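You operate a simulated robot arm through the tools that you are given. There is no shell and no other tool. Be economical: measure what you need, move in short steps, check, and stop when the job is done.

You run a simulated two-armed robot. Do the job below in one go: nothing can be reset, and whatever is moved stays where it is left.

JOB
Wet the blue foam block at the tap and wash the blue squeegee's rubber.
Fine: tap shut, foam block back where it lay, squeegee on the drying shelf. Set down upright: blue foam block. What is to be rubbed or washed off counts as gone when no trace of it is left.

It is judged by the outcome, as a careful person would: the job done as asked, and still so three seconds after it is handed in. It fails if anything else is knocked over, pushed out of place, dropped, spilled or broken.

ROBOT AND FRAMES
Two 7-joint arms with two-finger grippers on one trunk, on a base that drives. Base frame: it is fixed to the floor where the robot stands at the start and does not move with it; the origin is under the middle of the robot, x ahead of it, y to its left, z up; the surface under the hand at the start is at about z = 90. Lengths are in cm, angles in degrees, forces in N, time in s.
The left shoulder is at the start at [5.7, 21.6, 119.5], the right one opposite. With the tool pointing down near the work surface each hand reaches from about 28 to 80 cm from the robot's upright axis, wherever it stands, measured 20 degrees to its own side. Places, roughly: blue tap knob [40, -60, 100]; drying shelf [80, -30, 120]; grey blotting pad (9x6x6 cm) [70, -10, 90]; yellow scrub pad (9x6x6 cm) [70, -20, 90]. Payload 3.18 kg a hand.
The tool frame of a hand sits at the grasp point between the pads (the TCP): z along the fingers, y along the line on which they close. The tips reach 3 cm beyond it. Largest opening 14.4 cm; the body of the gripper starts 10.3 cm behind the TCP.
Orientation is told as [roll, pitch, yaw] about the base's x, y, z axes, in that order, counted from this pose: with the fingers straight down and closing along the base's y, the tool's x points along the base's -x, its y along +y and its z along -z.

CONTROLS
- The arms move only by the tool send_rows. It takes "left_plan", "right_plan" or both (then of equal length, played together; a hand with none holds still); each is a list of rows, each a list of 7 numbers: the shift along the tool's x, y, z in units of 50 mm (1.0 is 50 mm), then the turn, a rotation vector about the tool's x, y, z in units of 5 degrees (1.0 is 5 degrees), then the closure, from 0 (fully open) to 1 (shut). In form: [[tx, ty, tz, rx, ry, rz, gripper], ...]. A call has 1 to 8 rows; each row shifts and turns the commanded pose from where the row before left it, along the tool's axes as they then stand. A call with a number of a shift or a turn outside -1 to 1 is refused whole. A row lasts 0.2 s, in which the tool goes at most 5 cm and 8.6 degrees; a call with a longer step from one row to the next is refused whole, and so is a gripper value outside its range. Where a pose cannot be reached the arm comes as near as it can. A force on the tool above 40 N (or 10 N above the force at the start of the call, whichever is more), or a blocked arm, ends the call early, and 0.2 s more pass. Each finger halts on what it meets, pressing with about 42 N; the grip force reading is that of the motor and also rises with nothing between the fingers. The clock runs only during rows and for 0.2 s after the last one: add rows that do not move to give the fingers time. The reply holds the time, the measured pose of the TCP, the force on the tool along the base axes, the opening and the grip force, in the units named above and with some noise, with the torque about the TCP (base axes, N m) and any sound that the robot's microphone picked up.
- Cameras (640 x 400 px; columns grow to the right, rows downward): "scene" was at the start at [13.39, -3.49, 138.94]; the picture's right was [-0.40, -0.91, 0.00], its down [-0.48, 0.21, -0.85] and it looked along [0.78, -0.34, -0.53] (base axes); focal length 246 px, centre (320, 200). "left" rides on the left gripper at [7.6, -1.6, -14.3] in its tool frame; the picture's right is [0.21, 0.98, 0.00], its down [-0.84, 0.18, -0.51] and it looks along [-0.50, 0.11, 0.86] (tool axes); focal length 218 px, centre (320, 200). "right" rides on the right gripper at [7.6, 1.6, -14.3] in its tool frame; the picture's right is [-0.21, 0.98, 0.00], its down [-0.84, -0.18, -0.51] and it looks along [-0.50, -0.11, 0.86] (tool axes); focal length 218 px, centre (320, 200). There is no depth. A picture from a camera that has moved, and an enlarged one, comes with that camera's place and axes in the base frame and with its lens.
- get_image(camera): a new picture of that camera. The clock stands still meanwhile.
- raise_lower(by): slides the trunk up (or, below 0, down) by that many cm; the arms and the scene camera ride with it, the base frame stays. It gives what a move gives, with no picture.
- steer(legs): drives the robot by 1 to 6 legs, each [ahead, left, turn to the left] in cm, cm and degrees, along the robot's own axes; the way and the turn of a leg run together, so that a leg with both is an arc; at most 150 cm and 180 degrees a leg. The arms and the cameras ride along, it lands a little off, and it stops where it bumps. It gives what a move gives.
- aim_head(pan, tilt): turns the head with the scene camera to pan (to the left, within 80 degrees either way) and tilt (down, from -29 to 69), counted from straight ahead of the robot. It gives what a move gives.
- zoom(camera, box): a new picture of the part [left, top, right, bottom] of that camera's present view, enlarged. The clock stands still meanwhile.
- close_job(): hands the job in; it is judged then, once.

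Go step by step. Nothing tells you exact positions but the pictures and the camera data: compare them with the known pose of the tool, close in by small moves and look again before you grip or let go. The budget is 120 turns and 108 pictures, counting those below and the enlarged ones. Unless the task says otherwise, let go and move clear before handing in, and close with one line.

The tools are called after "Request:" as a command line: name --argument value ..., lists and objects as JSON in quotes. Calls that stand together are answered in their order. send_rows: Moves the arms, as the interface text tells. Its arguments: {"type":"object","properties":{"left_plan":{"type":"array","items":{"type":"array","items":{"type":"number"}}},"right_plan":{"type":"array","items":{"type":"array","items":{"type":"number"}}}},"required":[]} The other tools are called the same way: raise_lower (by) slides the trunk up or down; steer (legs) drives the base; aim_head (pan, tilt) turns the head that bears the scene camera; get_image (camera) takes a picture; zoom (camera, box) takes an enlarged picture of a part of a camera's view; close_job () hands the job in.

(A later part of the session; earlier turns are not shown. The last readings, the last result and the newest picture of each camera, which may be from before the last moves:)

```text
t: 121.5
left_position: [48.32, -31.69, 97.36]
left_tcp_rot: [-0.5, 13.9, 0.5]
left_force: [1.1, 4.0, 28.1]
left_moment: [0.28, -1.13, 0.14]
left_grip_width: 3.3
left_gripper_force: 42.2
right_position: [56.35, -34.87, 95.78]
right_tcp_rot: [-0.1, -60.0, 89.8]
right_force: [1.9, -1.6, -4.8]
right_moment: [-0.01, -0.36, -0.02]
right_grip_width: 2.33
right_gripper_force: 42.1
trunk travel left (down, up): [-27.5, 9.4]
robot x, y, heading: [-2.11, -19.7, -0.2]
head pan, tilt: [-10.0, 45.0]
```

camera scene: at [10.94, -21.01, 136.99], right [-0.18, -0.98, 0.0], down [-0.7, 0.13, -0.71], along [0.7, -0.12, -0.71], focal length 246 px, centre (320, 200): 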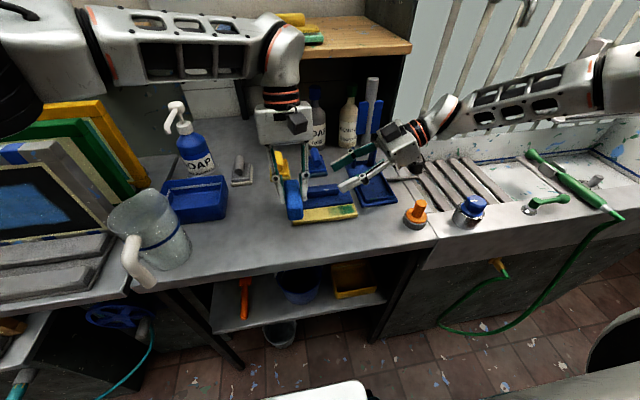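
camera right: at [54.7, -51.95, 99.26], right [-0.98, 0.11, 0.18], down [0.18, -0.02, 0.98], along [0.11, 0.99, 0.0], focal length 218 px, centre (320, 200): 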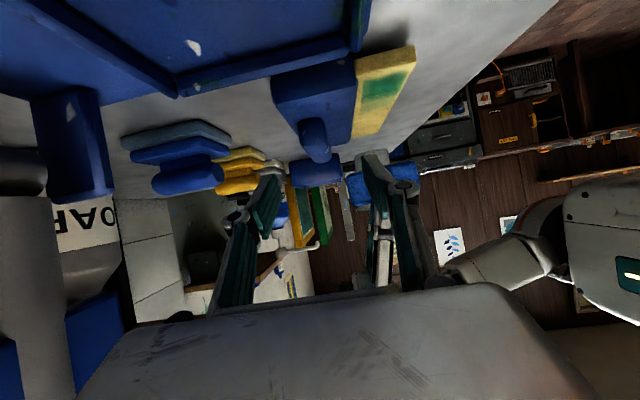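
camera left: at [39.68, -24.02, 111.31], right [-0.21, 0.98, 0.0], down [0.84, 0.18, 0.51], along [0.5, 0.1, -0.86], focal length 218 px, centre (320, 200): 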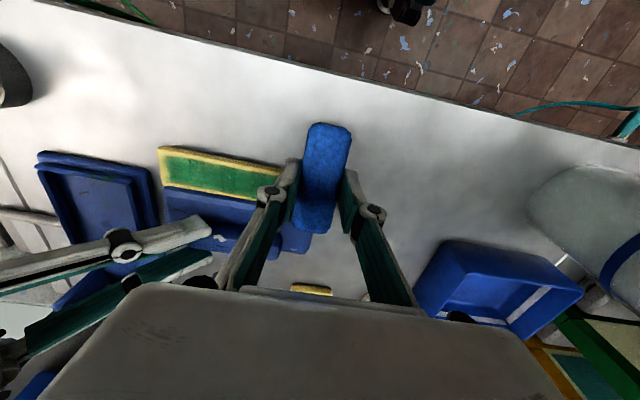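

Request:
send_rows --left_plan '[[0.02, 0, -0.1, 0, 0, 0, 0.85], [0.1, 0, 0.02, 0, 0, 0, 0.85], [0, 0, 0, 0, 0, 0, 0.85]]'

Request:
zoom --camera "right" --box '[240, 20, 480, 200]'

Request:
zoom --camera "scene" --box '[270, 130, 390, 230]'

```text
t: 122.3
left_position: [47.59, -31.68, 97.18]
left_tcp_rot: [0.3, 14.5, 0.2]
left_force: [0.8, 0.3, 0.0]
left_moment: [0.03, -0.01, 0.04]
left_grip_width: 3.27
left_gripper_force: 42.0
right_position: [56.44, -34.9, 95.7]
right_tcp_rot: [0.1, -60.2, 89.6]
right_force: [0.6, -1.0, 0.4]
right_moment: [-0.07, -0.01, -0.01]
right_grip_width: 2.32
right_gripper_force: 41.9
trunk travel left (down, up): [-27.5, 9.4]
robot x, y, heading: [-2.22, -20.07, -0.4]
head pan, tilt: [-10.0, 45.0]
```

```text
2.22 times, centred on (360, 110) of right
camera zoom: at [54.76, -51.11, 96.17], right [-0.98, 0.11, 0.18], down [0.18, -0.02, 0.98], along [0.11, 0.99, 0.0], focal length 485 px, centre (231, 400)
```

zoom: 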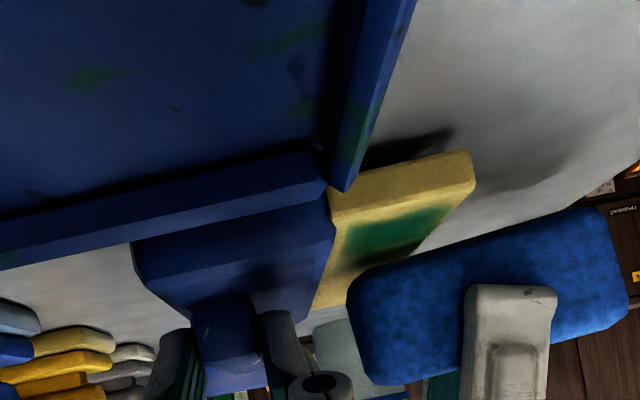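

```text
4.00 times, centred on (330, 180) of scene
camera zoom: at [10.95, -20.96, 136.96], right [-0.18, -0.98, 0.0], down [-0.7, 0.12, -0.71], along [0.7, -0.12, -0.71], focal length 982 px, centre (280, 280)
```

zoom: 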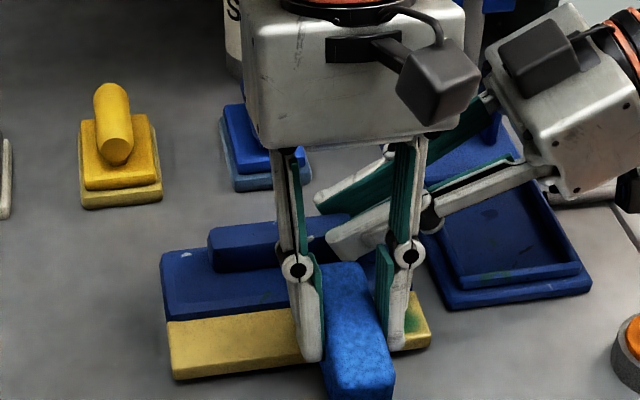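

Clear of the bevel now. I lower onto the rubber and stroke toward the right end and back.

Request:
send_rows --left_plan '[[-0.012, 0, 0.05, 0, 0, 0, 0.85], [-0.005, 0, 0.02, 0, 0, 0, 0.85], [0, 0, 0, 0, 0, 0, 0.85]]'

Request:
send_rows --left_plan '[[0, -0.2, 0, 0, 0, 0, 0.85], [0, -0.2, 0, 0, 0, 0, 0.85], [0, -0.2, 0, 0, 0, 0, 0.85], [0, -0.2, 0, 0, 0, 0, 0.85], [0, 0, 0, 0, 0, 0, 0.85]]'

```text
t: 123.1
left_position: [47.69, -31.85, 97.19]
left_tcp_rot: [-0.3, 14.1, 0.1]
left_force: [-0.5, 0.3, -0.4]
left_moment: [0.02, 0.02, 0.03]
left_grip_width: 3.26
left_gripper_force: 41.9
right_position: [56.37, -34.96, 95.68]
right_tcp_rot: [0.2, -60.2, 89.5]
right_force: [-0.1, -0.3, -0.8]
right_moment: [0.16, 0.02, -0.08]
right_grip_width: 2.35
right_gripper_force: 41.7
trunk travel left (down, up): [-27.5, 9.4]
robot x, y, heading: [-2.0, -19.3, 0.1]
head pan, tilt: [-10.0, 45.0]
```

```text
t: 124.1
left_position: [50.74, -31.63, 98.36]
left_tcp_rot: [-2.8, 16.8, 4.9]
left_force: [-11.3, -5.8, 2.9]
left_moment: [-0.33, 0.33, -0.43]
left_grip_width: 3.29
left_gripper_force: 42.0
right_position: [57.37, -35.09, 96.11]
right_tcp_rot: [-1.7, -60.0, 90.6]
right_force: [11.8, 7.0, -5.7]
right_moment: [-0.07, -0.32, -0.37]
right_grip_width: 2.33
right_gripper_force: 42.3
trunk travel left (down, up): [-27.5, 9.4]
robot x, y, heading: [-2.27, -19.56, 0.1]
head pan, tilt: [-10.0, 45.0]
stopped in row 4 (left hand): the force on the tool passed its limit at 46 N (the readings are from after the stop); the commanded pose is now the measured one
```

Something caught; I look before moving.

Request:
zoom --camera "scene" --box '[250, 60, 450, 230]'

Request:
get_image --camera "left"

```text
2.35 times, centred on (350, 145) of scene
camera zoom: at [10.99, -20.93, 136.98], right [-0.18, -0.98, 0.0], down [-0.7, 0.12, -0.71], along [0.7, -0.13, -0.71], focal length 578 px, centre (249, 329)
```

zoom: 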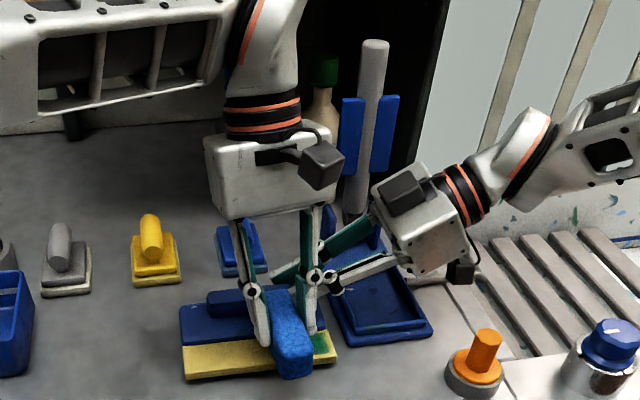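

```text
22 pictures are left
camera left: at [47.67, -32.83, 114.25], right [-0.3, 0.95, 0.01], down [0.93, 0.29, 0.24], along [0.22, 0.08, -0.97], focal length 218 px, centre (320, 200)
```

left: 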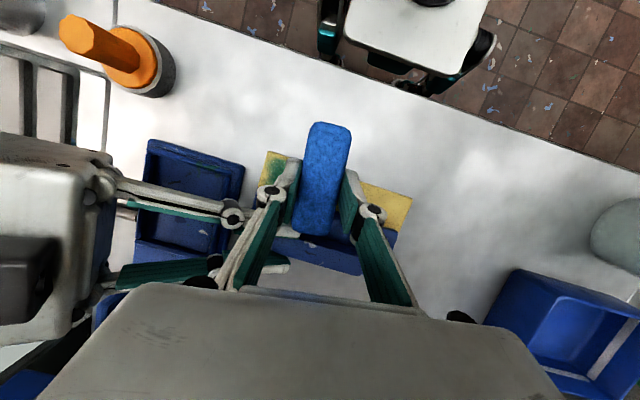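

The left finger met the right one. I back the left hand out, then turn it 45° clockwise so the foam's far end reaches the rubber's right end while the hand stays clear.

Request:
send_rows --left_plan '[[0.1, 0.5, -0.2, 0, 0, 0, 0.85], [0.1, 0.5, -0.5, 0, 0, 0, 0.85], [0.3, 0.5, -0.5, -0.56, -0.56, 0, 0.85], [0, 0, 0, 0, 0, 0, 0.85]]'

Request:
send_rows --left_plan '[[0, 0, 0, -0.24, 0, 0.97, 0.85], [0, 0, 0, -0.24, 0, 0.97, 0.85], [0, 0, 0, -0.24, 0, 0.97, 0.85], [0, 0, 0, -0.24, 0, 0.97, 0.85], [0, 0, 0, -0.24, 0, 0.97, 0.85], [0, 0, 0, -0.24, 0, 0.97, 0.85], [0, 0, 0, -0.24, 0, 0.97, 0.85], [0, 0, 0, -0.24, 0, 0.97, 0.85]]'

Request:
zoom --camera "scene" --box '[250, 100, 410, 230]'

```text
t: 125.1
left_position: [49.39, -23.96, 104.66]
left_tcp_rot: [0.3, 13.2, 4.8]
left_force: [0.8, 0.7, -0.3]
left_moment: [0.01, 0.01, -0.01]
left_grip_width: 3.29
left_gripper_force: 42.0
right_position: [57.18, -35.07, 95.99]
right_tcp_rot: [-1.4, -60.2, 90.3]
right_force: [-0.5, -0.4, -2.5]
right_moment: [-0.04, -0.06, 0.0]
right_grip_width: 2.33
right_gripper_force: 42.0
trunk travel left (down, up): [-27.5, 9.4]
robot x, y, heading: [-2.31, -19.66, -0.1]
head pan, tilt: [-10.0, 45.0]
```

```text
t: 126.9
left_position: [49.67, -22.92, 104.34]
left_tcp_rot: [1.4, 11.6, -18.8]
left_force: [0.9, 1.2, 1.0]
left_moment: [-0.08, 0.11, -0.01]
left_grip_width: 3.27
left_gripper_force: 42.4
left hand out of reach, approached as far as the arm can: row 6, 7, 8
right_position: [57.18, -35.05, 95.99]
right_tcp_rot: [-1.4, -60.1, 90.4]
right_force: [-0.1, -1.2, -1.7]
right_moment: [-0.08, -0.02, 0.03]
right_grip_width: 2.34
right_gripper_force: 41.8
trunk travel left (down, up): [-27.5, 9.4]
robot x, y, heading: [-2.14, -19.7, -0.5]
head pan, tilt: [-10.0, 45.0]
```

```text
3.08 times, centred on (330, 165) of scene
camera zoom: at [11.05, -20.95, 136.98], right [-0.18, -0.98, 0.0], down [-0.7, 0.12, -0.71], along [0.7, -0.12, -0.71], focal length 756 px, centre (289, 308)
```

zoom: 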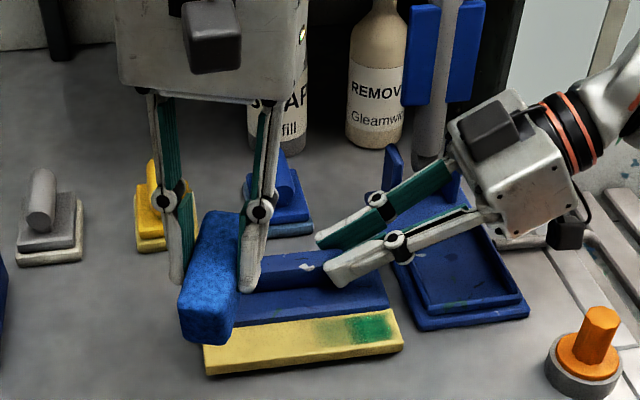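

The wrist limit stops that. Better: I set the foam down flat at its own place, regrip it near its near end with the hand upright, giving far more clearance.

Request:
send_rows --left_plan '[[0, 0, 0, 0.19, 0, -0.92, 0.85], [0, 0, 0, 0.19, 0, -0.92, 0.85], [0, 0, 0, 0.19, 0, -0.92, 0.85], [0, 0, 0, 0.19, 0, -0.92, 0.85], [0, 0, 0, 0.28, 0.48, 0, 0.85], [0, 0.9, 0, 0, 0, 0, 0.85], [0, 0.9, 0, 0, 0, 0, 0.85], [0, 0, 0, 0, 0, 0, 0.85]]'

```text
t: 128.7
left_position: [49.25, -15.01, 104.25]
left_tcp_rot: [0.8, 13.6, -1.0]
left_force: [-0.2, 0.3, 0.0]
left_moment: [-0.01, 0.0, -0.01]
left_grip_width: 3.29
left_gripper_force: 41.6
right_position: [57.04, -35.11, 96.16]
right_tcp_rot: [-1.6, -60.2, 90.5]
right_force: [-0.6, -1.1, -2.4]
right_moment: [-0.11, -0.04, 0.02]
right_grip_width: 2.36
right_gripper_force: 41.8
trunk travel left (down, up): [-27.5, 9.4]
robot x, y, heading: [-2.31, -19.63, -0.2]
head pan, tilt: [-10.0, 45.0]
```

Request:
send_rows --left_plan '[[0.1, 0.66, 0.02, 0.16, 0, -0.2, 0.85], [0.1, 0.66, 0.02, 0, 0, 0, 0.85], [-0.12, 0, 0.47, 0, 0, 0, 0.85], [-0.12, 0, 0.47, 0, 0, 0, 0.85], [-0.12, 0, 0.46, 0, 0, 0, 0.85], [0, 0, 0, 0, 0, 0, 0.85]]'

Request:
send_rows --left_plan '[[-0.04, 0, 0.16, 0, 0, 0, 0.85], [-0.02, 0, 0.08, 0, 0, 0, 0.85], [0, 0, 0, 0, 0, 0, 0.85]]'

```text
t: 130.1
left_position: [48.26, -8.23, 96.98]
left_tcp_rot: [0.1, 13.6, 0.0]
left_force: [-0.7, 0.4, -0.3]
left_moment: [0.0, 0.01, -0.03]
left_grip_width: 3.29
left_gripper_force: 42.5
right_position: [57.03, -35.01, 96.0]
right_tcp_rot: [-1.6, -60.1, 90.5]
right_force: [-0.7, -0.4, -2.0]
right_moment: [-0.11, -0.04, -0.04]
right_grip_width: 2.32
right_gripper_force: 41.4
trunk travel left (down, up): [-27.5, 9.4]
robot x, y, heading: [-1.94, -19.67, -0.3]
head pan, tilt: [-10.0, 45.0]
```

```text
t: 130.9
left_position: [48.22, -8.17, 95.69]
left_tcp_rot: [0.2, 13.5, 0.0]
left_force: [0.1, -0.1, 0.3]
left_moment: [-0.01, 0.0, -0.01]
left_grip_width: 3.26
left_gripper_force: 41.8
right_position: [57.05, -35.11, 96.12]
right_tcp_rot: [-1.5, -60.1, 90.5]
right_force: [-0.5, -0.3, -1.9]
right_moment: [-0.11, 0.0, 0.03]
right_grip_width: 2.33
right_gripper_force: 42.1
trunk travel left (down, up): [-27.5, 9.4]
robot x, y, heading: [-2.44, -19.71, -0.3]
head pan, tilt: [-10.0, 45.0]
```

Request:
send_rows --left_plan '[[-0.015, 0, 0.06, 0, 0, 0, 0.85], [-0.015, 0, 0.06, 0, 0, 0, 0.85], [0, 0, 0, 0, 0, 0, 0.85]]'

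Request:
send_rows --left_plan '[[-0.012, 0, 0.05, 0, 0, 0, 0.85], [0, 0, 0, 0, 0, 0, 0.85]]'

```text
t: 131.7
left_position: [48.34, -8.32, 95.46]
left_tcp_rot: [0.0, 13.3, 0.1]
left_force: [3.2, 4.8, 27.7]
left_moment: [0.24, 1.11, -0.26]
left_grip_width: 3.26
left_gripper_force: 41.2
right_position: [56.97, -35.1, 96.24]
right_tcp_rot: [-1.7, -60.2, 90.7]
right_force: [-0.9, 0.3, -2.2]
right_moment: [-0.07, -0.04, -0.03]
right_grip_width: 2.35
right_gripper_force: 42.0
trunk travel left (down, up): [-27.5, 9.4]
robot x, y, heading: [-2.29, -19.35, -0.3]
head pan, tilt: [-10.0, 45.0]
```

```text
t: 132.3
left_position: [48.32, -8.36, 94.98]
left_tcp_rot: [0.1, 13.1, 0.0]
left_force: [13.0, 3.7, 34.7]
left_moment: [0.13, 1.02, -0.15]
left_grip_width: 3.27
left_gripper_force: 42.1
right_position: [57.06, -35.06, 96.2]
right_tcp_rot: [-1.6, -60.2, 90.6]
right_force: [1.4, -0.2, -1.7]
right_moment: [-0.08, 0.01, 0.02]
right_grip_width: 2.33
right_gripper_force: 41.8
trunk travel left (down, up): [-27.5, 9.4]
robot x, y, heading: [-2.53, -19.4, -0.3]
head pan, tilt: [-10.0, 45.0]
```

Foam rests flat on the bench. I release, lift, level the hand and look.

Request:
send_rows --left_plan '[[0, 0, 0, 0, 0, 0, 0.7], [0, 0, 0, 0, 0, 0, 0.5], [0, 0, 0, 0, 0, 0, 0.5], [0.12, 0, -0.5, 0, 0, 0, 0.5], [0.12, 0, -0.5, 0, 0, 0, 0.5], [0, 0, 0, 0, -0.9, 0, 0.5], [0, 0, 0, 0, -0.9, 0, 0.5], [0, 0, 0, 0, -0.86, 0, 0.5]]'

Request:
get_image --camera "left"

Request:
zoom --camera "scene" --box '[220, 100, 400, 250]'

```text
t: 134.1
left_position: [48.0, -8.16, 100.14]
left_tcp_rot: [0.1, 0.2, 0.1]
left_force: [-0.2, -0.8, -1.1]
left_moment: [-0.04, -0.02, 0.03]
left_grip_width: 7.19
left_gripper_force: 0.2
right_position: [57.22, -35.04, 96.11]
right_tcp_rot: [-1.5, -60.1, 90.6]
right_force: [0.3, 0.6, -2.2]
right_moment: [-0.09, -0.04, -0.01]
right_grip_width: 2.33
right_gripper_force: 42.4
trunk travel left (down, up): [-27.5, 9.4]
robot x, y, heading: [-2.36, -20.07, -0.2]
head pan, tilt: [-10.0, 45.0]
```

```text
20 pictures are left
camera left: at [40.55, -9.9, 114.28], right [-0.21, 0.98, 0.0], down [0.84, 0.18, 0.51], along [0.49, 0.11, -0.86], focal length 218 px, centre (320, 200)
```

left: 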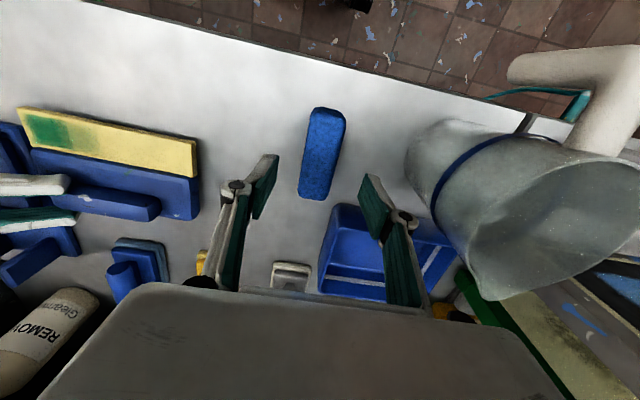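

```text
2.67 times, centred on (310, 175) of scene
camera zoom: at [10.92, -20.96, 136.99], right [-0.18, -0.98, 0.0], down [-0.7, 0.12, -0.71], along [0.7, -0.12, -0.71], focal length 655 px, centre (347, 267)
```

zoom: 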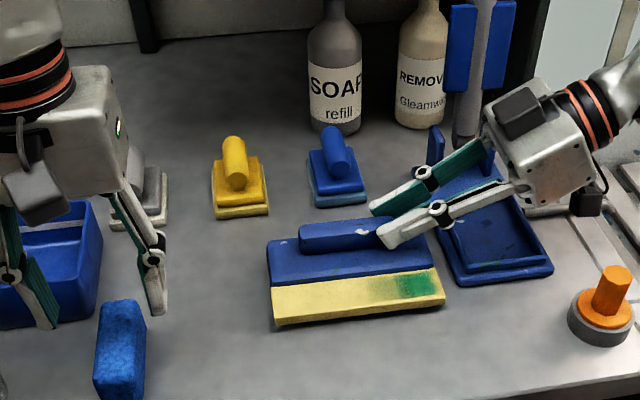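

The foam lies at its place and upright. I regrip it nearer its near end.

Request:
send_rows --left_plan '[[0.46, -0.05, 0.3, 0, 0, 0, 0.55], [0, 0, 0.4, 0, 0, 0, 0.55], [0, 0, 0.37, 0, 0, 0, 0.55], [0, 0, 0, 0, 0, 0, 0.7], [0, 0, 0, 0, 0, 0, 0.85], [0, 0, 0, 0, 0, 0, 0.85], [0, 0, 0, 0, 0, 0, 0.85]]'

Request:
send_rows --left_plan '[[0, 0, -0.9, 0, 0, 0, 0.85], [0, 0, -0.9, 0, 0, 0, 0.85], [0, -0.9, 0, 0, 0, 0, 0.85], [0, -0.9, 0, 0, 0, 0, 0.85], [0, -0.9, 0, 0, 0, 0, 0.85], [0, -0.9, 0, 0, 0, 0, 0.85], [0, 0, 0, 0, 0, 0, 0.85]]'

Request:
get_image --camera "left"

```text
t: 135.7
left_position: [45.99, -8.59, 94.68]
left_tcp_rot: [0.1, 0.2, 0.0]
left_force: [-0.2, 0.4, 2.2]
left_moment: [0.02, -0.09, 0.05]
left_grip_width: 3.28
left_gripper_force: 42.2
right_position: [57.16, -34.97, 96.06]
right_tcp_rot: [-1.5, -60.1, 90.5]
right_force: [0.3, -0.2, -1.0]
right_moment: [-0.08, -0.04, -0.01]
right_grip_width: 2.33
right_gripper_force: 42.5
trunk travel left (down, up): [-27.5, 9.4]
robot x, y, heading: [-2.22, -19.5, -0.4]
head pan, tilt: [-10.0, 45.0]
```

```text
t: 137.3
left_position: [45.9, -26.47, 103.8]
left_tcp_rot: [0.0, 0.2, 0.1]
left_force: [-0.8, 0.7, 0.1]
left_moment: [0.03, 0.02, 0.0]
left_grip_width: 3.26
left_gripper_force: 42.0
right_position: [57.13, -34.98, 96.06]
right_tcp_rot: [-1.5, -60.1, 90.5]
right_force: [0.7, -0.1, -1.1]
right_moment: [-0.1, -0.03, 0.0]
right_grip_width: 2.34
right_gripper_force: 41.6
trunk travel left (down, up): [-27.5, 9.4]
robot x, y, heading: [-2.33, -19.47, -0.1]
head pan, tilt: [-10.0, 45.0]
```

```text
18 pictures are left
camera left: at [38.34, -28.11, 118.08], right [-0.21, 0.98, 0.0], down [0.84, 0.18, 0.5], along [0.49, 0.11, -0.86], focal length 218 px, centre (320, 200)
```

left: 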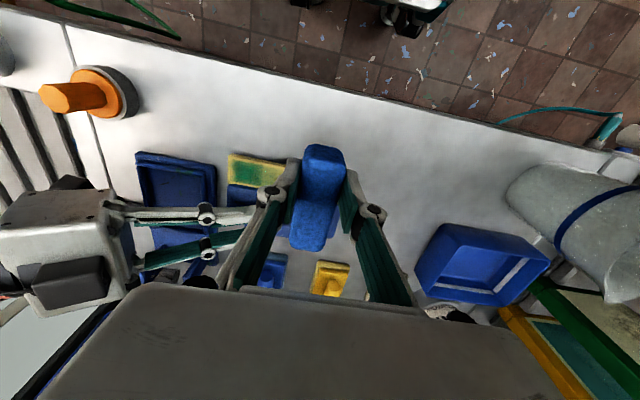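

Request:
send_rows --left_plan '[[0, -0.6, 0, 0, 0, 0, 0.85], [0, -0.6, 0, 0, 0, 0, 0.85], [0, 0, 0.6, 0, 0, 0, 0.85], [0, 0, 0.54, 0, 0, 0, 0.85], [0, 0, 0.1, 0, 0, 0, 0.85], [0, 0, 0, 0, 0, 0, 0.85]]'

Request:
send_rows --left_plan '[[0, 0, 0.06, 0, 0, 0, 0.85], [0, 0, 0, 0, 0, 0, 0.85]]'

Request:
send_rows --left_plan '[[0, 0, 0.05, 0, 0, 0, 0.85], [0, 0, 0, 0, 0, 0, 0.85]]'

```text
t: 138.7
left_position: [46.35, -31.97, 97.19]
left_tcp_rot: [0.2, 0.4, 0.6]
left_force: [6.3, 2.9, 11.5]
left_moment: [0.04, -1.07, 0.19]
left_grip_width: 3.27
left_gripper_force: 42.0
right_position: [56.93, -35.01, 95.88]
right_tcp_rot: [-1.2, -59.9, 90.4]
right_force: [-6.4, -1.9, -10.7]
right_moment: [-0.54, -0.12, 0.31]
right_grip_width: 2.34
right_gripper_force: 41.9
trunk travel left (down, up): [-27.5, 9.4]
robot x, y, heading: [-2.06, -19.94, -0.3]
head pan, tilt: [-10.0, 45.0]
```

```text
t: 139.3
left_position: [46.51, -32.15, 97.23]
left_tcp_rot: [0.0, 0.2, 0.6]
left_force: [8.2, 5.3, 14.2]
left_moment: [0.03, -1.38, 0.46]
left_grip_width: 3.27
left_gripper_force: 42.0
right_position: [57.03, -35.07, 95.94]
right_tcp_rot: [-1.5, -60.0, 90.5]
right_force: [-8.6, -4.4, -16.8]
right_moment: [-0.47, -0.38, 0.37]
right_grip_width: 2.33
right_gripper_force: 42.0
trunk travel left (down, up): [-27.5, 9.4]
robot x, y, heading: [-2.48, -20.04, -0.5]
head pan, tilt: [-10.0, 45.0]
```

```text
t: 139.9
left_position: [46.26, -32.26, 97.08]
left_tcp_rot: [-0.1, 0.3, 0.5]
left_force: [0.2, 0.6, -0.7]
left_moment: [-0.01, 0.0, -0.01]
left_grip_width: 3.28
left_gripper_force: 41.5
right_position: [57.19, -35.1, 96.12]
right_tcp_rot: [-1.5, -60.1, 90.7]
right_force: [1.0, -0.8, -2.1]
right_moment: [-0.11, -0.04, 0.02]
right_grip_width: 2.34
right_gripper_force: 41.8
trunk travel left (down, up): [-27.5, 9.4]
robot x, y, heading: [-2.25, -19.1, -0.3]
head pan, tilt: [-10.0, 45.0]
```

Request:
zoom --camera "scene" --box '[270, 120, 400, 230]'

Request:
zoom --camera "right" --box '[200, 20, 520, 240]'

```text
3.64 times, centred on (335, 175) of scene
camera zoom: at [10.95, -20.97, 136.99], right [-0.18, -0.98, 0.0], down [-0.7, 0.12, -0.71], along [0.7, -0.12, -0.71], focal length 893 px, centre (266, 291)
```

zoom: 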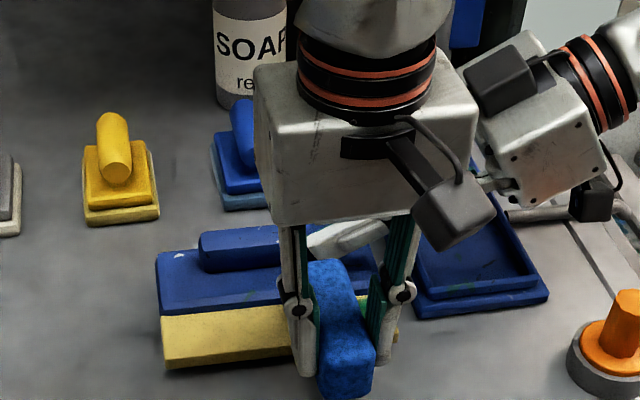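

```text
1.82 times, centred on (360, 130) of right
camera zoom: at [55.23, -51.15, 96.57], right [-0.98, 0.12, 0.17], down [0.17, -0.02, 0.99], along [0.12, 0.99, 0.0], focal length 397 px, centre (247, 327)
```

zoom: 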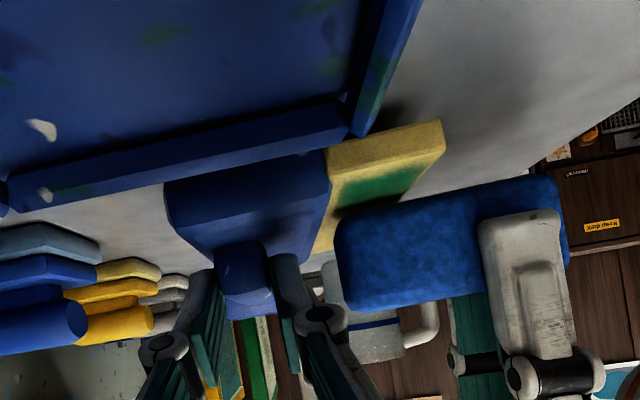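

Request:
send_rows --left_plan '[[0, 0, 0.05, 0, 0, 0, 0.85], [0, 0, 0, 0, 0, 0, 0.85]]'

Request:
send_rows --left_plan '[[0, 0, 0.04, 0, 0, 0, 0.85], [0, 0, 0, 0, 0, 0, 0.85]]'

```text
t: 140.5
left_position: [46.26, -32.17, 96.98]
left_tcp_rot: [-0.1, 0.3, 0.5]
left_force: [-0.5, 0.2, 0.7]
left_moment: [-0.01, 0.0, 0.0]
left_grip_width: 3.27
left_gripper_force: 42.1
right_position: [57.13, -35.03, 96.07]
right_tcp_rot: [-1.6, -60.1, 90.6]
right_force: [0.9, 0.1, -1.2]
right_moment: [-0.09, 0.0, -0.05]
right_grip_width: 2.34
right_gripper_force: 42.0
trunk travel left (down, up): [-27.5, 9.4]
robot x, y, heading: [-2.45, -19.79, -0.2]
head pan, tilt: [-10.0, 45.0]
```

```text
t: 141.1
left_position: [46.2, -32.23, 96.54]
left_tcp_rot: [-0.1, 0.3, 0.5]
left_force: [0.5, -0.3, 3.8]
left_moment: [0.0, -0.3, -0.01]
left_grip_width: 3.26
left_gripper_force: 42.5
right_position: [57.17, -34.96, 95.99]
right_tcp_rot: [-1.5, -60.2, 90.6]
right_force: [-0.7, 0.6, -5.5]
right_moment: [-0.26, -0.19, -0.03]
right_grip_width: 2.34
right_gripper_force: 41.8
trunk travel left (down, up): [-27.5, 9.4]
robot x, y, heading: [-2.36, -19.18, -0.3]
head pan, tilt: [-10.0, 45.0]
```

Light contact. I stroke to the right end.

Request:
send_rows --left_plan '[[0, 0, 0.03, 0, 0, 0, 0.85], [0, -0.2, 0, 0, 0, 0, 0.85], [0, -0.2, 0, 0, 0, 0, 0.85], [0, -0.2, 0, 0, 0, 0, 0.85], [0, 0, 0, 0, 0, 0, 0.85]]'

Request:
send_rows --left_plan '[[0, -0.1, 0, 0, 0, 0, 0.85], [0, 0, 0, 0, 0, 0, 0.85]]'

Request:
zoom --camera "scene" --box '[270, 120, 400, 230]'

```text
t: 142.0
left_position: [47.57, -32.91, 97.1]
left_tcp_rot: [-1.5, 2.4, 3.5]
left_force: [-7.9, -3.3, 8.1]
left_moment: [-0.01, -0.16, -0.28]
left_grip_width: 3.24
left_gripper_force: 41.8
right_position: [58.03, -35.41, 96.52]
right_tcp_rot: [-3.8, -59.8, 91.8]
right_force: [8.4, 3.2, -10.1]
right_moment: [-0.28, -0.65, -0.21]
right_grip_width: 2.39
right_gripper_force: 42.2
trunk travel left (down, up): [-27.5, 9.4]
robot x, y, heading: [-2.32, -19.9, -0.0]
head pan, tilt: [-10.0, 45.0]
stopped in row 4 (left hand): the force on the tool passed its limit at 44 N (the readings are from after the stop); the commanded pose is now the measured one
```

```text
t: 142.6
left_position: [47.94, -33.09, 97.2]
left_tcp_rot: [-1.8, 2.7, 4.3]
left_force: [-27.4, 3.7, 5.3]
left_moment: [0.25, 0.83, -0.08]
left_grip_width: 3.28
left_gripper_force: 41.8
right_position: [58.14, -35.43, 96.56]
right_tcp_rot: [-4.5, -59.9, 92.1]
right_force: [28.4, -3.2, -6.5]
right_moment: [-0.43, -1.18, -0.13]
right_grip_width: 2.33
right_gripper_force: 42.2
trunk travel left (down, up): [-27.5, 9.4]
robot x, y, heading: [-2.12, -19.47, -0.3]
head pan, tilt: [-10.0, 45.0]
```

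```text
3.64 times, centred on (335, 175) of scene
camera zoom: at [10.94, -20.97, 136.99], right [-0.18, -0.98, 0.0], down [-0.7, 0.12, -0.71], along [0.7, -0.12, -0.71], focal length 893 px, centre (266, 291)
```

zoom: 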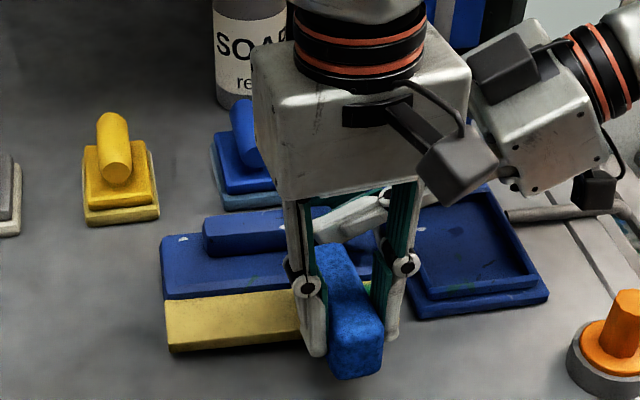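

The hands still meet. I retreat the left hand; I'll set the foam down and regrip it with the hand leaning back toward the robot (fingers pitched forward), keeping it clear of the right hand.

Request:
send_rows --left_plan '[[0.2, 0.4, 0, 0, 0, 0, 0.85], [0, 0.5, -0.6, 0, 0, 0, 0.85], [0, 0.8, -0.5, -0.36, -0.54, 0.86, 0.85], [0, 0.9, 0, 0, 0, 0, 0.85], [0, 0.9, 0, 0, 0, 0, 0.85], [0, 0.5, 0, 0, 0, 0, 0.85], [0, 0, 0.5, 0, 0, 0, 0.85], [0, 0, 0.5, 0, 0, 0, 0.85]]'

Request:
get_image --camera "scene"

```text
t: 144.4
left_position: [46.76, -13.43, 97.39]
left_tcp_rot: [0.3, -0.7, -0.7]
left_force: [0.2, 0.1, 0.0]
left_moment: [-0.05, 0.01, 0.01]
left_grip_width: 3.25
left_gripper_force: 42.2
right_position: [57.85, -35.23, 96.46]
right_tcp_rot: [-3.6, -60.0, 91.6]
right_force: [-0.7, 0.1, -2.0]
right_moment: [-0.13, -0.04, 0.01]
right_grip_width: 2.35
right_gripper_force: 42.3
trunk travel left (down, up): [-27.5, 9.4]
robot x, y, heading: [-2.04, -19.6, 0.0]
head pan, tilt: [-10.0, 45.0]
```

```text
14 pictures are left
camera scene: at [10.97, -20.95, 136.99], right [-0.18, -0.98, 0.0], down [-0.7, 0.12, -0.71], along [0.7, -0.12, -0.71], focal length 246 px, centre (320, 200)
```

scene: 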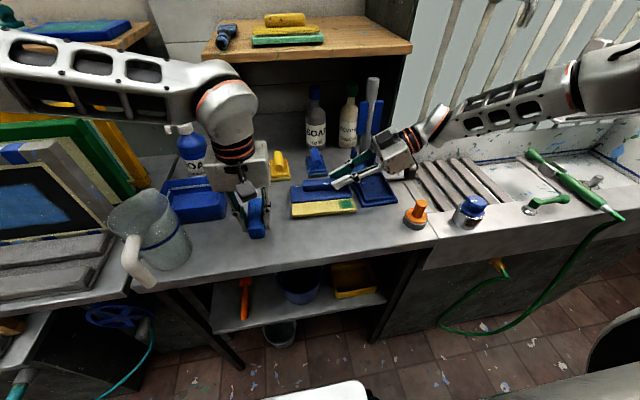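

Request:
send_rows --left_plan '[[0, 0, 0.2, 0, 0, 0, 0.85], [0, 0, 0.2, 0, 0, 0, 0.85], [0, 0, 0.08, 0, 0, 0, 0.85], [0, 0, 0.04, 0, 0, 0, 0.85], [0, 0, 0, 0, 0, 0, 0.7], [0, 0, 0, 0, 0, 0, 0.5], [0, 0, 0, 0, 0, 0, 0.5], [0, 0, -0.6, 0, 0, 0, 0.5]]'

Request:
send_rows --left_plan '[[0, 0, 0, 0, -1, 0, 0.5], [0, 0, 0, 0, -1, 0, 0.5], [0, 0, 0, 0, -1, 0, 0.5], [0, 0, 0, 0, -1, 0, 0.5], [0, 0, 0, 0, -1, 0, 0.5], [0, 0, 0, 0, -1, 0, 0.5], [0, 0, 0, 0, -1, 0, 0.5], [0, 0, 0, 0, 0, 0, 0.5]]'

Request:
zoom --camera "scene" --box '[180, 130, 380, 260]'

```text
t: 146.2
left_position: [46.62, -13.32, 98.2]
left_tcp_rot: [0.4, -0.7, -0.8]
left_force: [0.0, -0.5, 0.3]
left_moment: [-0.02, -0.01, 0.01]
left_grip_width: 7.23
left_gripper_force: 0.0
right_position: [57.75, -35.3, 96.57]
right_tcp_rot: [-3.7, -60.0, 91.6]
right_force: [-0.2, -0.6, -2.3]
right_moment: [-0.13, -0.04, 0.0]
right_grip_width: 2.33
right_gripper_force: 42.9
trunk travel left (down, up): [-27.5, 9.4]
robot x, y, heading: [-2.41, -20.05, -0.2]
head pan, tilt: [-10.0, 45.0]
```

```text
t: 148.0
left_position: [46.46, -13.41, 97.94]
left_tcp_rot: [0.3, -35.8, -1.0]
left_force: [-0.4, 1.3, 0.5]
left_moment: [-0.02, -0.02, 0.01]
left_grip_width: 7.21
left_gripper_force: 0.1
right_position: [57.82, -35.19, 96.58]
right_tcp_rot: [-3.6, -60.1, 91.7]
right_force: [-0.3, -0.9, -1.1]
right_moment: [-0.08, -0.02, 0.01]
right_grip_width: 2.35
right_gripper_force: 42.0
trunk travel left (down, up): [-27.5, 9.4]
robot x, y, heading: [-2.08, -19.79, -0.0]
head pan, tilt: [-10.0, 45.0]
```

```text
3.08 times, centred on (280, 195) of scene
camera zoom: at [10.97, -20.95, 136.99], right [-0.18, -0.98, 0.0], down [-0.7, 0.12, -0.71], along [0.7, -0.12, -0.71], focal length 756 px, centre (443, 215)
```

zoom: 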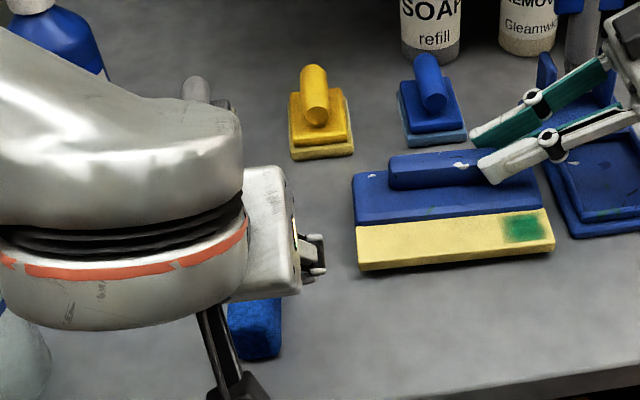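

Request:
send_rows --left_plan '[[-0.164, 0, 0.115, 0, 0, 0, 0.5], [0.178, 0, 0.254, 0, 0, 0, 0.5], [0.178, 0, 0.254, 0, 0, 0, 0.5], [0, 0, 0, 0, 0, 0, 0.7], [0, 0, 0, 0, 0, 0, 0.85], [0, 0, 0, 0, 0, 0, 0.85], [0, 0, 0, 0, 0, 0, 0.85]]'

Request:
get_image --camera "left"

```text
t: 149.6
left_position: [47.57, -13.47, 94.81]
left_tcp_rot: [0.3, -35.7, -1.0]
left_force: [0.1, -0.6, 1.2]
left_moment: [-0.02, -0.03, -0.04]
left_grip_width: 3.24
left_gripper_force: 42.0
right_position: [57.92, -35.24, 96.61]
right_tcp_rot: [-3.6, -60.0, 91.6]
right_force: [0.7, -0.6, -0.5]
right_moment: [-0.07, -0.02, -0.02]
right_grip_width: 2.32
right_gripper_force: 41.7
trunk travel left (down, up): [-27.5, 9.4]
robot x, y, heading: [-2.31, -19.55, -0.5]
head pan, tilt: [-10.0, 45.0]
```

```text
12 pictures are left
camera left: at [32.98, -14.99, 101.8], right [-0.15, 0.98, -0.12], down [0.39, 0.17, 0.91], along [0.91, 0.09, -0.41], focal length 218 px, centre (320, 200)
```

left: 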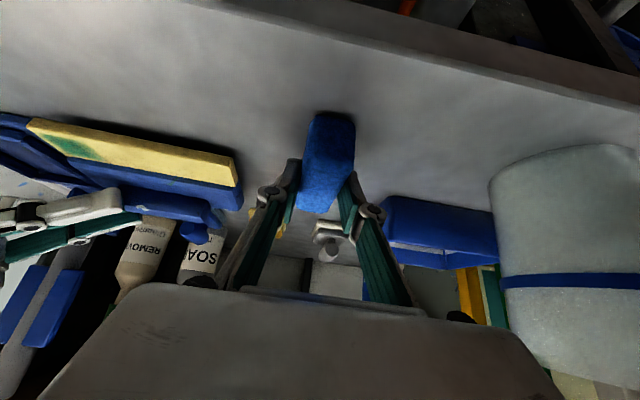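

Regripped with the hand leaning back. Now over to the remaining green patch at the right end (y −33…−36.4).

Request:
send_rows --left_plan '[[-0.345, 0, -0.49, 0, 0, 0, 0.85], [-0.345, 0, -0.49, 0, 0, 0, 0.85], [0, -0.97, 0, 0, 0, 0, 0.85], [0, -0.97, 0, 0, 0, 0, 0.85], [0, -0.97, 0, 0, 0, 0, 0.85], [0, -0.97, 0, 0, 0, 0, 0.85], [0.16, 0, 0.23, 0, 0, 0, 0.85], [0, 0, 0, 0, 0, 0, 0.85]]'

Request:
send_rows --left_plan '[[0.115, 0, 0.164, 0, 0, 0, 0.85], [0.04, 0, 0.06, 0, 0, 0, 0.85], [0, 0, 0, 0, 0, 0, 0.85]]'

```text
t: 151.2
left_position: [52.49, -28.3, 104.54]
left_tcp_rot: [-7.2, -35.0, 11.6]
left_force: [0.3, 0.7, -0.4]
left_moment: [0.02, 0.03, 0.0]
left_grip_width: 3.26
left_gripper_force: 42.1
right_position: [57.79, -35.26, 96.56]
right_tcp_rot: [-3.6, -60.0, 91.7]
right_force: [0.1, 0.4, -0.8]
right_moment: [-0.09, -0.03, 0.0]
right_grip_width: 2.36
right_gripper_force: 41.7
trunk travel left (down, up): [-27.5, 9.4]
robot x, y, heading: [-2.27, -19.73, 0.0]
head pan, tilt: [-10.0, 45.0]
stopped in row 7 (left hand): the arm was blocked; the commanded pose is now the measured one
```

```text
t: 152.0
left_position: [52.75, -28.38, 103.89]
left_tcp_rot: [-8.4, -34.8, 12.6]
left_force: [-0.7, -0.4, 0.2]
left_moment: [-0.03, 0.01, -0.02]
left_grip_width: 3.27
left_gripper_force: 42.1
right_position: [57.87, -35.26, 96.64]
right_tcp_rot: [-3.5, -60.0, 91.7]
right_force: [0.3, 0.1, -1.2]
right_moment: [-0.07, -0.01, 0.01]
right_grip_width: 2.38
right_gripper_force: 42.1
trunk travel left (down, up): [-27.5, 9.4]
robot x, y, heading: [-2.1, -19.66, -0.2]
head pan, tilt: [-10.0, 45.0]
```

The left arm is at its reach limit there. I straighten the left hand a bit further left, and let the right hand bring the squeegee 8 cm to the left instead.

Request:
send_rows --left_plan '[[0, 0.9, 0, 0, 0, 0, 0.85], [0, 0.7, 0, -0.84, 0, 0, 0.85], [0, 0, 0, -0.84, 0, 0, 0.85], [0, 0, 0, 0.48, 0, 0.69, 0.85], [0, 0, 0, 0.48, 0, 0.69, 0.85], [0, 0, 0, 0.48, 0, 0.69, 0.85], [0, 0.5, 0, 0, 0, 0, 0.85], [0, 0, 0, 0, 0, 0, 0.85]]'

Request:
send_rows --right_plan '[[-0.17, 0, -0.1, 0, 0, 0, 0.95], [-0.27, 0, 0.47, 0, 0, 0, 0.95], [-0.27, 0, 0.47, 0, 0, 0, 0.95], [-0.27, 0, 0.47, 0, 0, 0, 0.95], [0, 0, 0, 0, 0, 0, 0.95]]'

Request:
get_image --camera "scene"

```text
t: 153.8
left_position: [51.46, -18.13, 102.36]
left_tcp_rot: [1.6, -34.8, -1.6]
left_force: [0.4, -0.4, 0.9]
left_moment: [-0.01, 0.0, 0.03]
left_grip_width: 3.26
left_gripper_force: 42.3
right_position: [57.76, -35.27, 96.53]
right_tcp_rot: [-3.6, -60.1, 91.7]
right_force: [-0.8, 0.2, -1.4]
right_moment: [-0.1, -0.06, 0.01]
right_grip_width: 2.33
right_gripper_force: 41.4
trunk travel left (down, up): [-27.5, 9.4]
robot x, y, heading: [-2.32, -19.43, -0.1]
head pan, tilt: [-10.0, 45.0]
```

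```text
t: 155.0
left_position: [51.46, -18.15, 102.21]
left_tcp_rot: [1.6, -34.9, -1.6]
left_force: [0.6, -0.1, 0.2]
left_moment: [0.06, 0.01, 0.02]
left_grip_width: 3.29
left_gripper_force: 42.3
right_position: [57.13, -27.88, 98.11]
right_tcp_rot: [-3.6, -60.1, 91.6]
right_force: [-0.1, -0.1, -1.3]
right_moment: [-0.05, -0.05, -0.03]
right_grip_width: 2.34
right_gripper_force: 41.7
right hand out of reach, approached as far as the arm can: row 4
trunk travel left (down, up): [-27.5, 9.4]
robot x, y, heading: [-2.07, -19.47, -0.1]
head pan, tilt: [-10.0, 45.0]
```

```text
11 pictures are left
camera scene: at [10.99, -20.99, 136.98], right [-0.18, -0.98, 0.0], down [-0.7, 0.12, -0.71], along [0.7, -0.12, -0.71], focal length 246 px, centre (320, 200)
```

scene: 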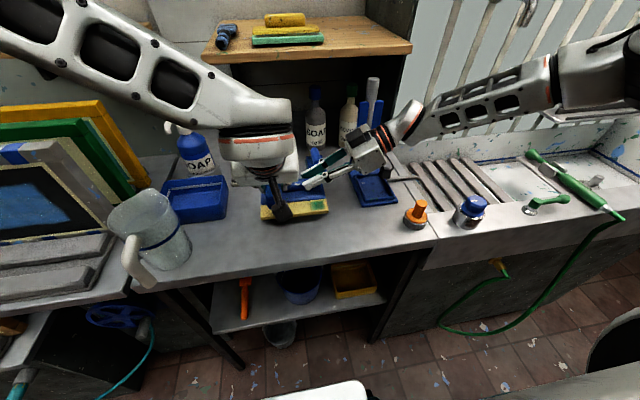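

Request:
send_rows --right_plan '[[0.19, 0, 0.11, 0, 0, 0, 0.95], [0.17, 0, 0.1, 0, 0, 0, 0.95], [0, 0, 0, 0, 0, 0, 0.95]]'

Request:
send_rows --left_plan '[[0.75, 0, -0.53, 0, 0, 0, 0.85], [0.18, -0.8, 0.26, 0, 0, 0, 0.85], [0.18, -0.65, 0.26, 0, 0, 0, 0.85], [0, 0, 0, 0, 0, 0, 0.85]]'

```text
t: 155.8
left_position: [51.49, -18.16, 102.27]
left_tcp_rot: [1.6, -34.7, -1.6]
left_force: [-0.2, -0.2, -0.1]
left_moment: [-0.02, -0.03, 0.02]
left_grip_width: 3.26
left_gripper_force: 41.9
right_position: [56.22, -28.42, 96.75]
right_tcp_rot: [-3.7, -59.9, 91.8]
right_force: [0.4, 1.2, -2.3]
right_moment: [-0.08, -0.01, 0.0]
right_grip_width: 2.32
right_gripper_force: 41.6
right hand out of reach, approached as far as the arm can: row 1, 2
trunk travel left (down, up): [-27.5, 9.4]
robot x, y, heading: [-2.19, -19.9, -0.2]
head pan, tilt: [-10.0, 45.0]
```

```text
t: 156.8
left_position: [47.61, -25.02, 100.37]
left_tcp_rot: [-0.9, -34.9, 1.1]
left_force: [-1.0, -0.7, 0.4]
left_moment: [0.04, 0.01, 0.01]
left_grip_width: 3.25
left_gripper_force: 42.2
right_position: [56.27, -28.46, 96.82]
right_tcp_rot: [-3.7, -60.1, 91.7]
right_force: [-0.9, -0.3, -1.2]
right_moment: [-0.05, -0.02, 0.04]
right_grip_width: 2.34
right_gripper_force: 42.0
trunk travel left (down, up): [-27.5, 9.4]
robot x, y, heading: [-2.05, -19.58, 0.0]
head pan, tilt: [-10.0, 45.0]
```

Request:
send_rows --left_plan '[[0.246, 0, -0.17, 0, 0, 0, 0.85], [0.23, 0, 0.33, 0, 0, 0, 0.85], [0.06, 0, 0.08, 0, 0, 0, 0.85], [0, 0, 0, 0, 0, 0, 0.85]]'

Request:
zoom --camera "scene" --box '[230, 130, 370, 240]'

```text
t: 158.0
left_position: [47.36, -24.21, 99.12]
left_tcp_rot: [-3.6, -35.0, 4.7]
left_force: [-0.6, 0.2, -0.2]
left_moment: [0.01, 0.02, -0.01]
left_grip_width: 3.25
left_gripper_force: 41.9
right_position: [56.3, -28.42, 96.7]
right_tcp_rot: [-3.7, -59.9, 91.7]
right_force: [-0.4, 1.0, -3.1]
right_moment: [-0.12, 0.0, 0.0]
right_grip_width: 2.34
right_gripper_force: 42.4
trunk travel left (down, up): [-27.5, 9.4]
robot x, y, heading: [-2.05, -19.92, -0.1]
head pan, tilt: [-10.0, 45.0]
stopped in row 4 (left hand): the arm was blocked; the commanded pose is now the measured one
```

```text
3.64 times, centred on (300, 185) of scene
camera zoom: at [10.98, -20.91, 136.99], right [-0.18, -0.98, 0.0], down [-0.7, 0.12, -0.71], along [0.7, -0.12, -0.71], focal length 893 px, centre (393, 254)
```

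zoom: 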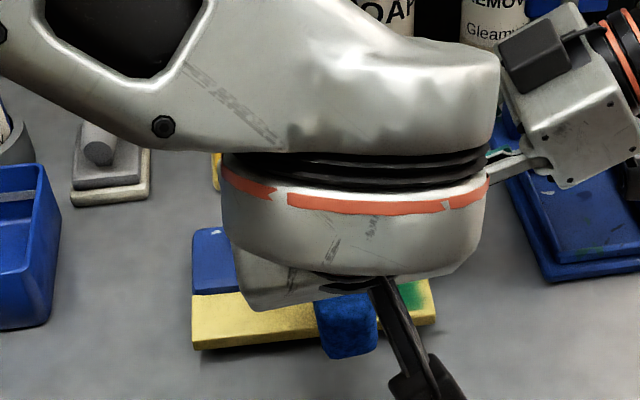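

Both hands are too close in. I lift both slightly, back the robot 8 cm, and reach both arms forward by the same amount.

Request:
send_rows --left_plan '[[-0.46, 0.3, -0.66, 0, 0, 0, 0.85], [0, 0, 0, 0, 0, 0, 0.85]]' --right_plan '[[-0.2, 0, -0.12, 0, 0, 0, 0.95], [0, 0, 0, 0, 0, 0, 0.95]]'

Request:
steer --legs '[[-8, 0, 0]]'

Request:
send_rows --right_plan '[[0, -0.6, 0, 0, 0, 0, 0.95], [0, -0.6, 0, 0, 0, 0, 0.95], [0, -0.4, 0, 0, 0, 0, 0.95], [0, 0, 0, 0, 0, 0, 0.95]]' --left_plan '[[-0.5, 0, 0.35, -0.7, 0, 0, 0.85], [-0.5, 0, 0.35, 0.25, 0, 0.4, 0.85], [-0.33, 0, 0.23, 0.25, 0, 0.4, 0.85], [0, 0, 0, 0, 0, 0, 0.85]]'

```text
t: 158.6
left_position: [47.28, -22.84, 102.93]
left_tcp_rot: [-2.9, -35.1, 4.0]
left_force: [0.2, 0.2, -0.4]
left_moment: [0.04, -0.01, 0.02]
left_grip_width: 3.29
left_gripper_force: 41.9
right_position: [56.37, -28.5, 97.78]
right_tcp_rot: [-3.5, -60.2, 91.5]
right_force: [-0.4, 0.5, -2.3]
right_moment: [-0.05, -0.03, 0.03]
right_grip_width: 2.32
right_gripper_force: 41.6
trunk travel left (down, up): [-27.5, 9.4]
robot x, y, heading: [-2.64, -19.49, -0.4]
head pan, tilt: [-10.0, 45.0]
```

```text
t: 159.6
left_position: [39.1, -22.68, 102.94]
left_tcp_rot: [-3.2, -35.2, 4.3]
left_force: [-0.7, -0.1, -0.4]
left_moment: [0.01, 0.0, 0.0]
left_grip_width: 3.25
left_gripper_force: 42.2
right_position: [48.29, -28.34, 97.93]
right_tcp_rot: [-3.8, -60.0, 91.8]
right_force: [-1.2, 0.1, -1.1]
right_moment: [-0.1, -0.06, -0.03]
right_grip_width: 2.33
right_gripper_force: 41.5
trunk travel left (down, up): [-27.5, 9.4]
robot x, y, heading: [-10.1, -19.35, -0.1]
head pan, tilt: [-10.0, 45.0]
```

```text
t: 160.6
left_position: [47.28, -22.39, 102.96]
left_tcp_rot: [0.7, -35.1, -0.8]
left_force: [-17.0, 1.3, 7.7]
left_moment: [-0.11, 0.17, -0.22]
left_grip_width: 3.24
left_gripper_force: 42.2
right_position: [52.82, -31.05, 100.32]
right_tcp_rot: [-4.1, -59.9, 91.8]
right_force: [16.9, -1.4, -9.7]
right_moment: [-0.68, -0.22, -1.2]
right_grip_width: 2.58
right_gripper_force: 42.0
right hand out of reach, approached as far as the arm can: row 1, 2, 3
trunk travel left (down, up): [-27.5, 9.4]
robot x, y, heading: [-9.98, -19.65, -0.1]
head pan, tilt: [-10.0, 45.0]
```

The right hand lagged and the foam touches the squeegee's handle; I back the left off upward and look.

Request:
send_rows --left_plan '[[0.2, 0, -0.4, 0, 0, 0, 0.85], [-0.3, 0.3, -0.7, 0, 0, 0, 0.85], [-0.3, 0.5, -0.7, 0, 0, 0, 0.85], [0, 0.8, 0, 0, 0, 0, 0.85]]'

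Request:
get_image --camera "scene"

```text
t: 161.6
left_position: [43.87, -14.23, 111.57]
left_tcp_rot: [0.7, -35.1, -0.8]
left_force: [-0.2, 0.7, -0.6]
left_moment: [-0.06, 0.03, -0.03]
left_grip_width: 3.28
left_gripper_force: 42.4
right_position: [52.81, -30.73, 100.4]
right_tcp_rot: [-3.7, -59.9, 91.6]
right_force: [0.6, -0.3, -1.5]
right_moment: [-0.11, -0.03, 0.0]
right_grip_width: 2.35
right_gripper_force: 41.9
trunk travel left (down, up): [-27.5, 9.4]
robot x, y, heading: [-10.25, -19.73, -0.1]
head pan, tilt: [-10.0, 45.0]
```

```text
9 pictures are left
camera scene: at [3.07, -20.75, 136.98], right [-0.18, -0.98, 0.0], down [-0.7, 0.12, -0.71], along [0.7, -0.12, -0.71], focal length 246 px, centre (320, 200)
```

scene: 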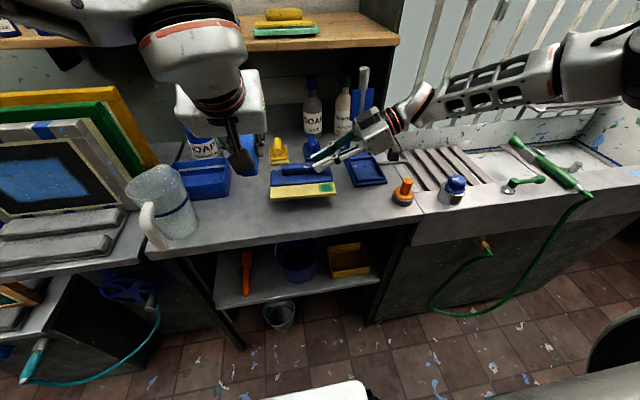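

I'll use another way: set the squeegee down flat and use the right hand's closed fingertips as a stop at its right edge, well away from the left hand.

Request:
send_rows --right_plan '[[0.25, 0, -0.3, -0.74, 0, 0, 0.95], [0.25, 0, 0, 0, 0, 0, 0.95], [0.2, 0, 0.15, 0, 0, 0, 0.95], [0.2, 0, 0.12, 0, 0, 0, 0.95], [0.1, 0, 0.06, 0, 0, 0, 0.95], [0, 0, 0, 0, 0, 0, 0.95]]'

```text
t: 163.0
left_position: [43.73, -14.45, 111.58]
left_tcp_rot: [0.7, -35.1, -0.8]
left_force: [-0.7, -0.2, -0.8]
left_moment: [-0.03, -0.01, 0.0]
left_grip_width: 3.27
left_gripper_force: 41.9
right_position: [50.66, -34.15, 97.47]
right_tcp_rot: [-0.2, -60.0, 91.7]
right_force: [0.2, 0.4, -1.7]
right_moment: [-0.14, -0.01, -0.02]
right_grip_width: 2.33
right_gripper_force: 42.0
right hand out of reach, approached as far as the arm can: row 1, 2, 3, 4
trunk travel left (down, up): [-27.5, 9.4]
robot x, y, heading: [-10.31, -19.73, 0.0]
head pan, tilt: [-10.0, 45.0]
```

Request:
send_rows --right_plan '[[0, -0.6, 0, 0, 0, 0, 0.95], [0, -0.6, 0, 0, 0, 0, 0.95], [0.14, 0, 0.08, 0, 0, 0, 0.95], [0.12, 0, 0.07, 0, 0, 0, 0.95], [0, 0, 0, 0, 0, 0, 0.95]]'

```text
t: 164.2
left_position: [43.68, -14.37, 111.7]
left_tcp_rot: [0.8, -35.1, -0.8]
left_force: [-0.6, 0.1, -0.6]
left_moment: [-0.01, 0.03, 0.0]
left_grip_width: 3.3
left_gripper_force: 42.3
right_position: [52.27, -35.57, 98.95]
right_tcp_rot: [-0.1, -59.9, 91.7]
right_force: [0.1, 0.3, -2.1]
right_moment: [-0.1, -0.02, -0.03]
right_grip_width: 2.34
right_gripper_force: 41.9
right hand out of reach, approached as far as the arm can: row 1, 2, 4
trunk travel left (down, up): [-27.5, 9.4]
robot x, y, heading: [-10.55, -19.59, -0.1]
head pan, tilt: [-10.0, 45.0]
```

The right arm is at its outer limit; I drive forward 5 cm and then set the squeegee down.

Request:
steer --legs '[[4.5, 0, 0]]'

Request:
send_rows --right_plan '[[0.2, 0, 0.1, 0, 0, 0, 0.95], [0.2, 0, 0.12, 0, 0, 0, 0.95], [0.13, 0, 0.08, 0, 0, 0, 0.95], [0, 0, 0, 0, 0, 0, 0.95]]'

```text
t: 165.1
left_position: [48.29, -14.47, 111.62]
left_tcp_rot: [0.7, -34.9, -1.0]
left_force: [0.2, 0.4, -1.1]
left_moment: [0.0, 0.02, 0.01]
left_grip_width: 3.27
left_gripper_force: 41.8
right_position: [56.64, -35.58, 98.75]
right_tcp_rot: [0.1, -60.0, 91.4]
right_force: [0.7, 0.4, -2.1]
right_moment: [-0.04, 0.0, 0.03]
right_grip_width: 2.35
right_gripper_force: 41.6
trunk travel left (down, up): [-27.5, 9.4]
robot x, y, heading: [-5.63, -19.74, -0.3]
head pan, tilt: [-10.0, 45.0]
```

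```text
t: 166.1
left_position: [48.15, -14.44, 111.66]
left_tcp_rot: [0.7, -35.0, -0.9]
left_force: [-1.1, 0.5, 0.0]
left_moment: [0.0, 0.0, -0.02]
left_grip_width: 3.29
left_gripper_force: 42.3
right_position: [55.33, -35.98, 96.61]
right_tcp_rot: [-0.1, -59.9, 91.6]
right_force: [0.2, 0.3, -1.3]
right_moment: [-0.05, -0.04, 0.02]
right_grip_width: 2.36
right_gripper_force: 42.4
right hand out of reach, approached as far as the arm can: row 1, 2, 3
trunk travel left (down, up): [-27.5, 9.4]
robot x, y, heading: [-5.27, -19.2, -0.3]
head pan, tilt: [-10.0, 45.0]
```

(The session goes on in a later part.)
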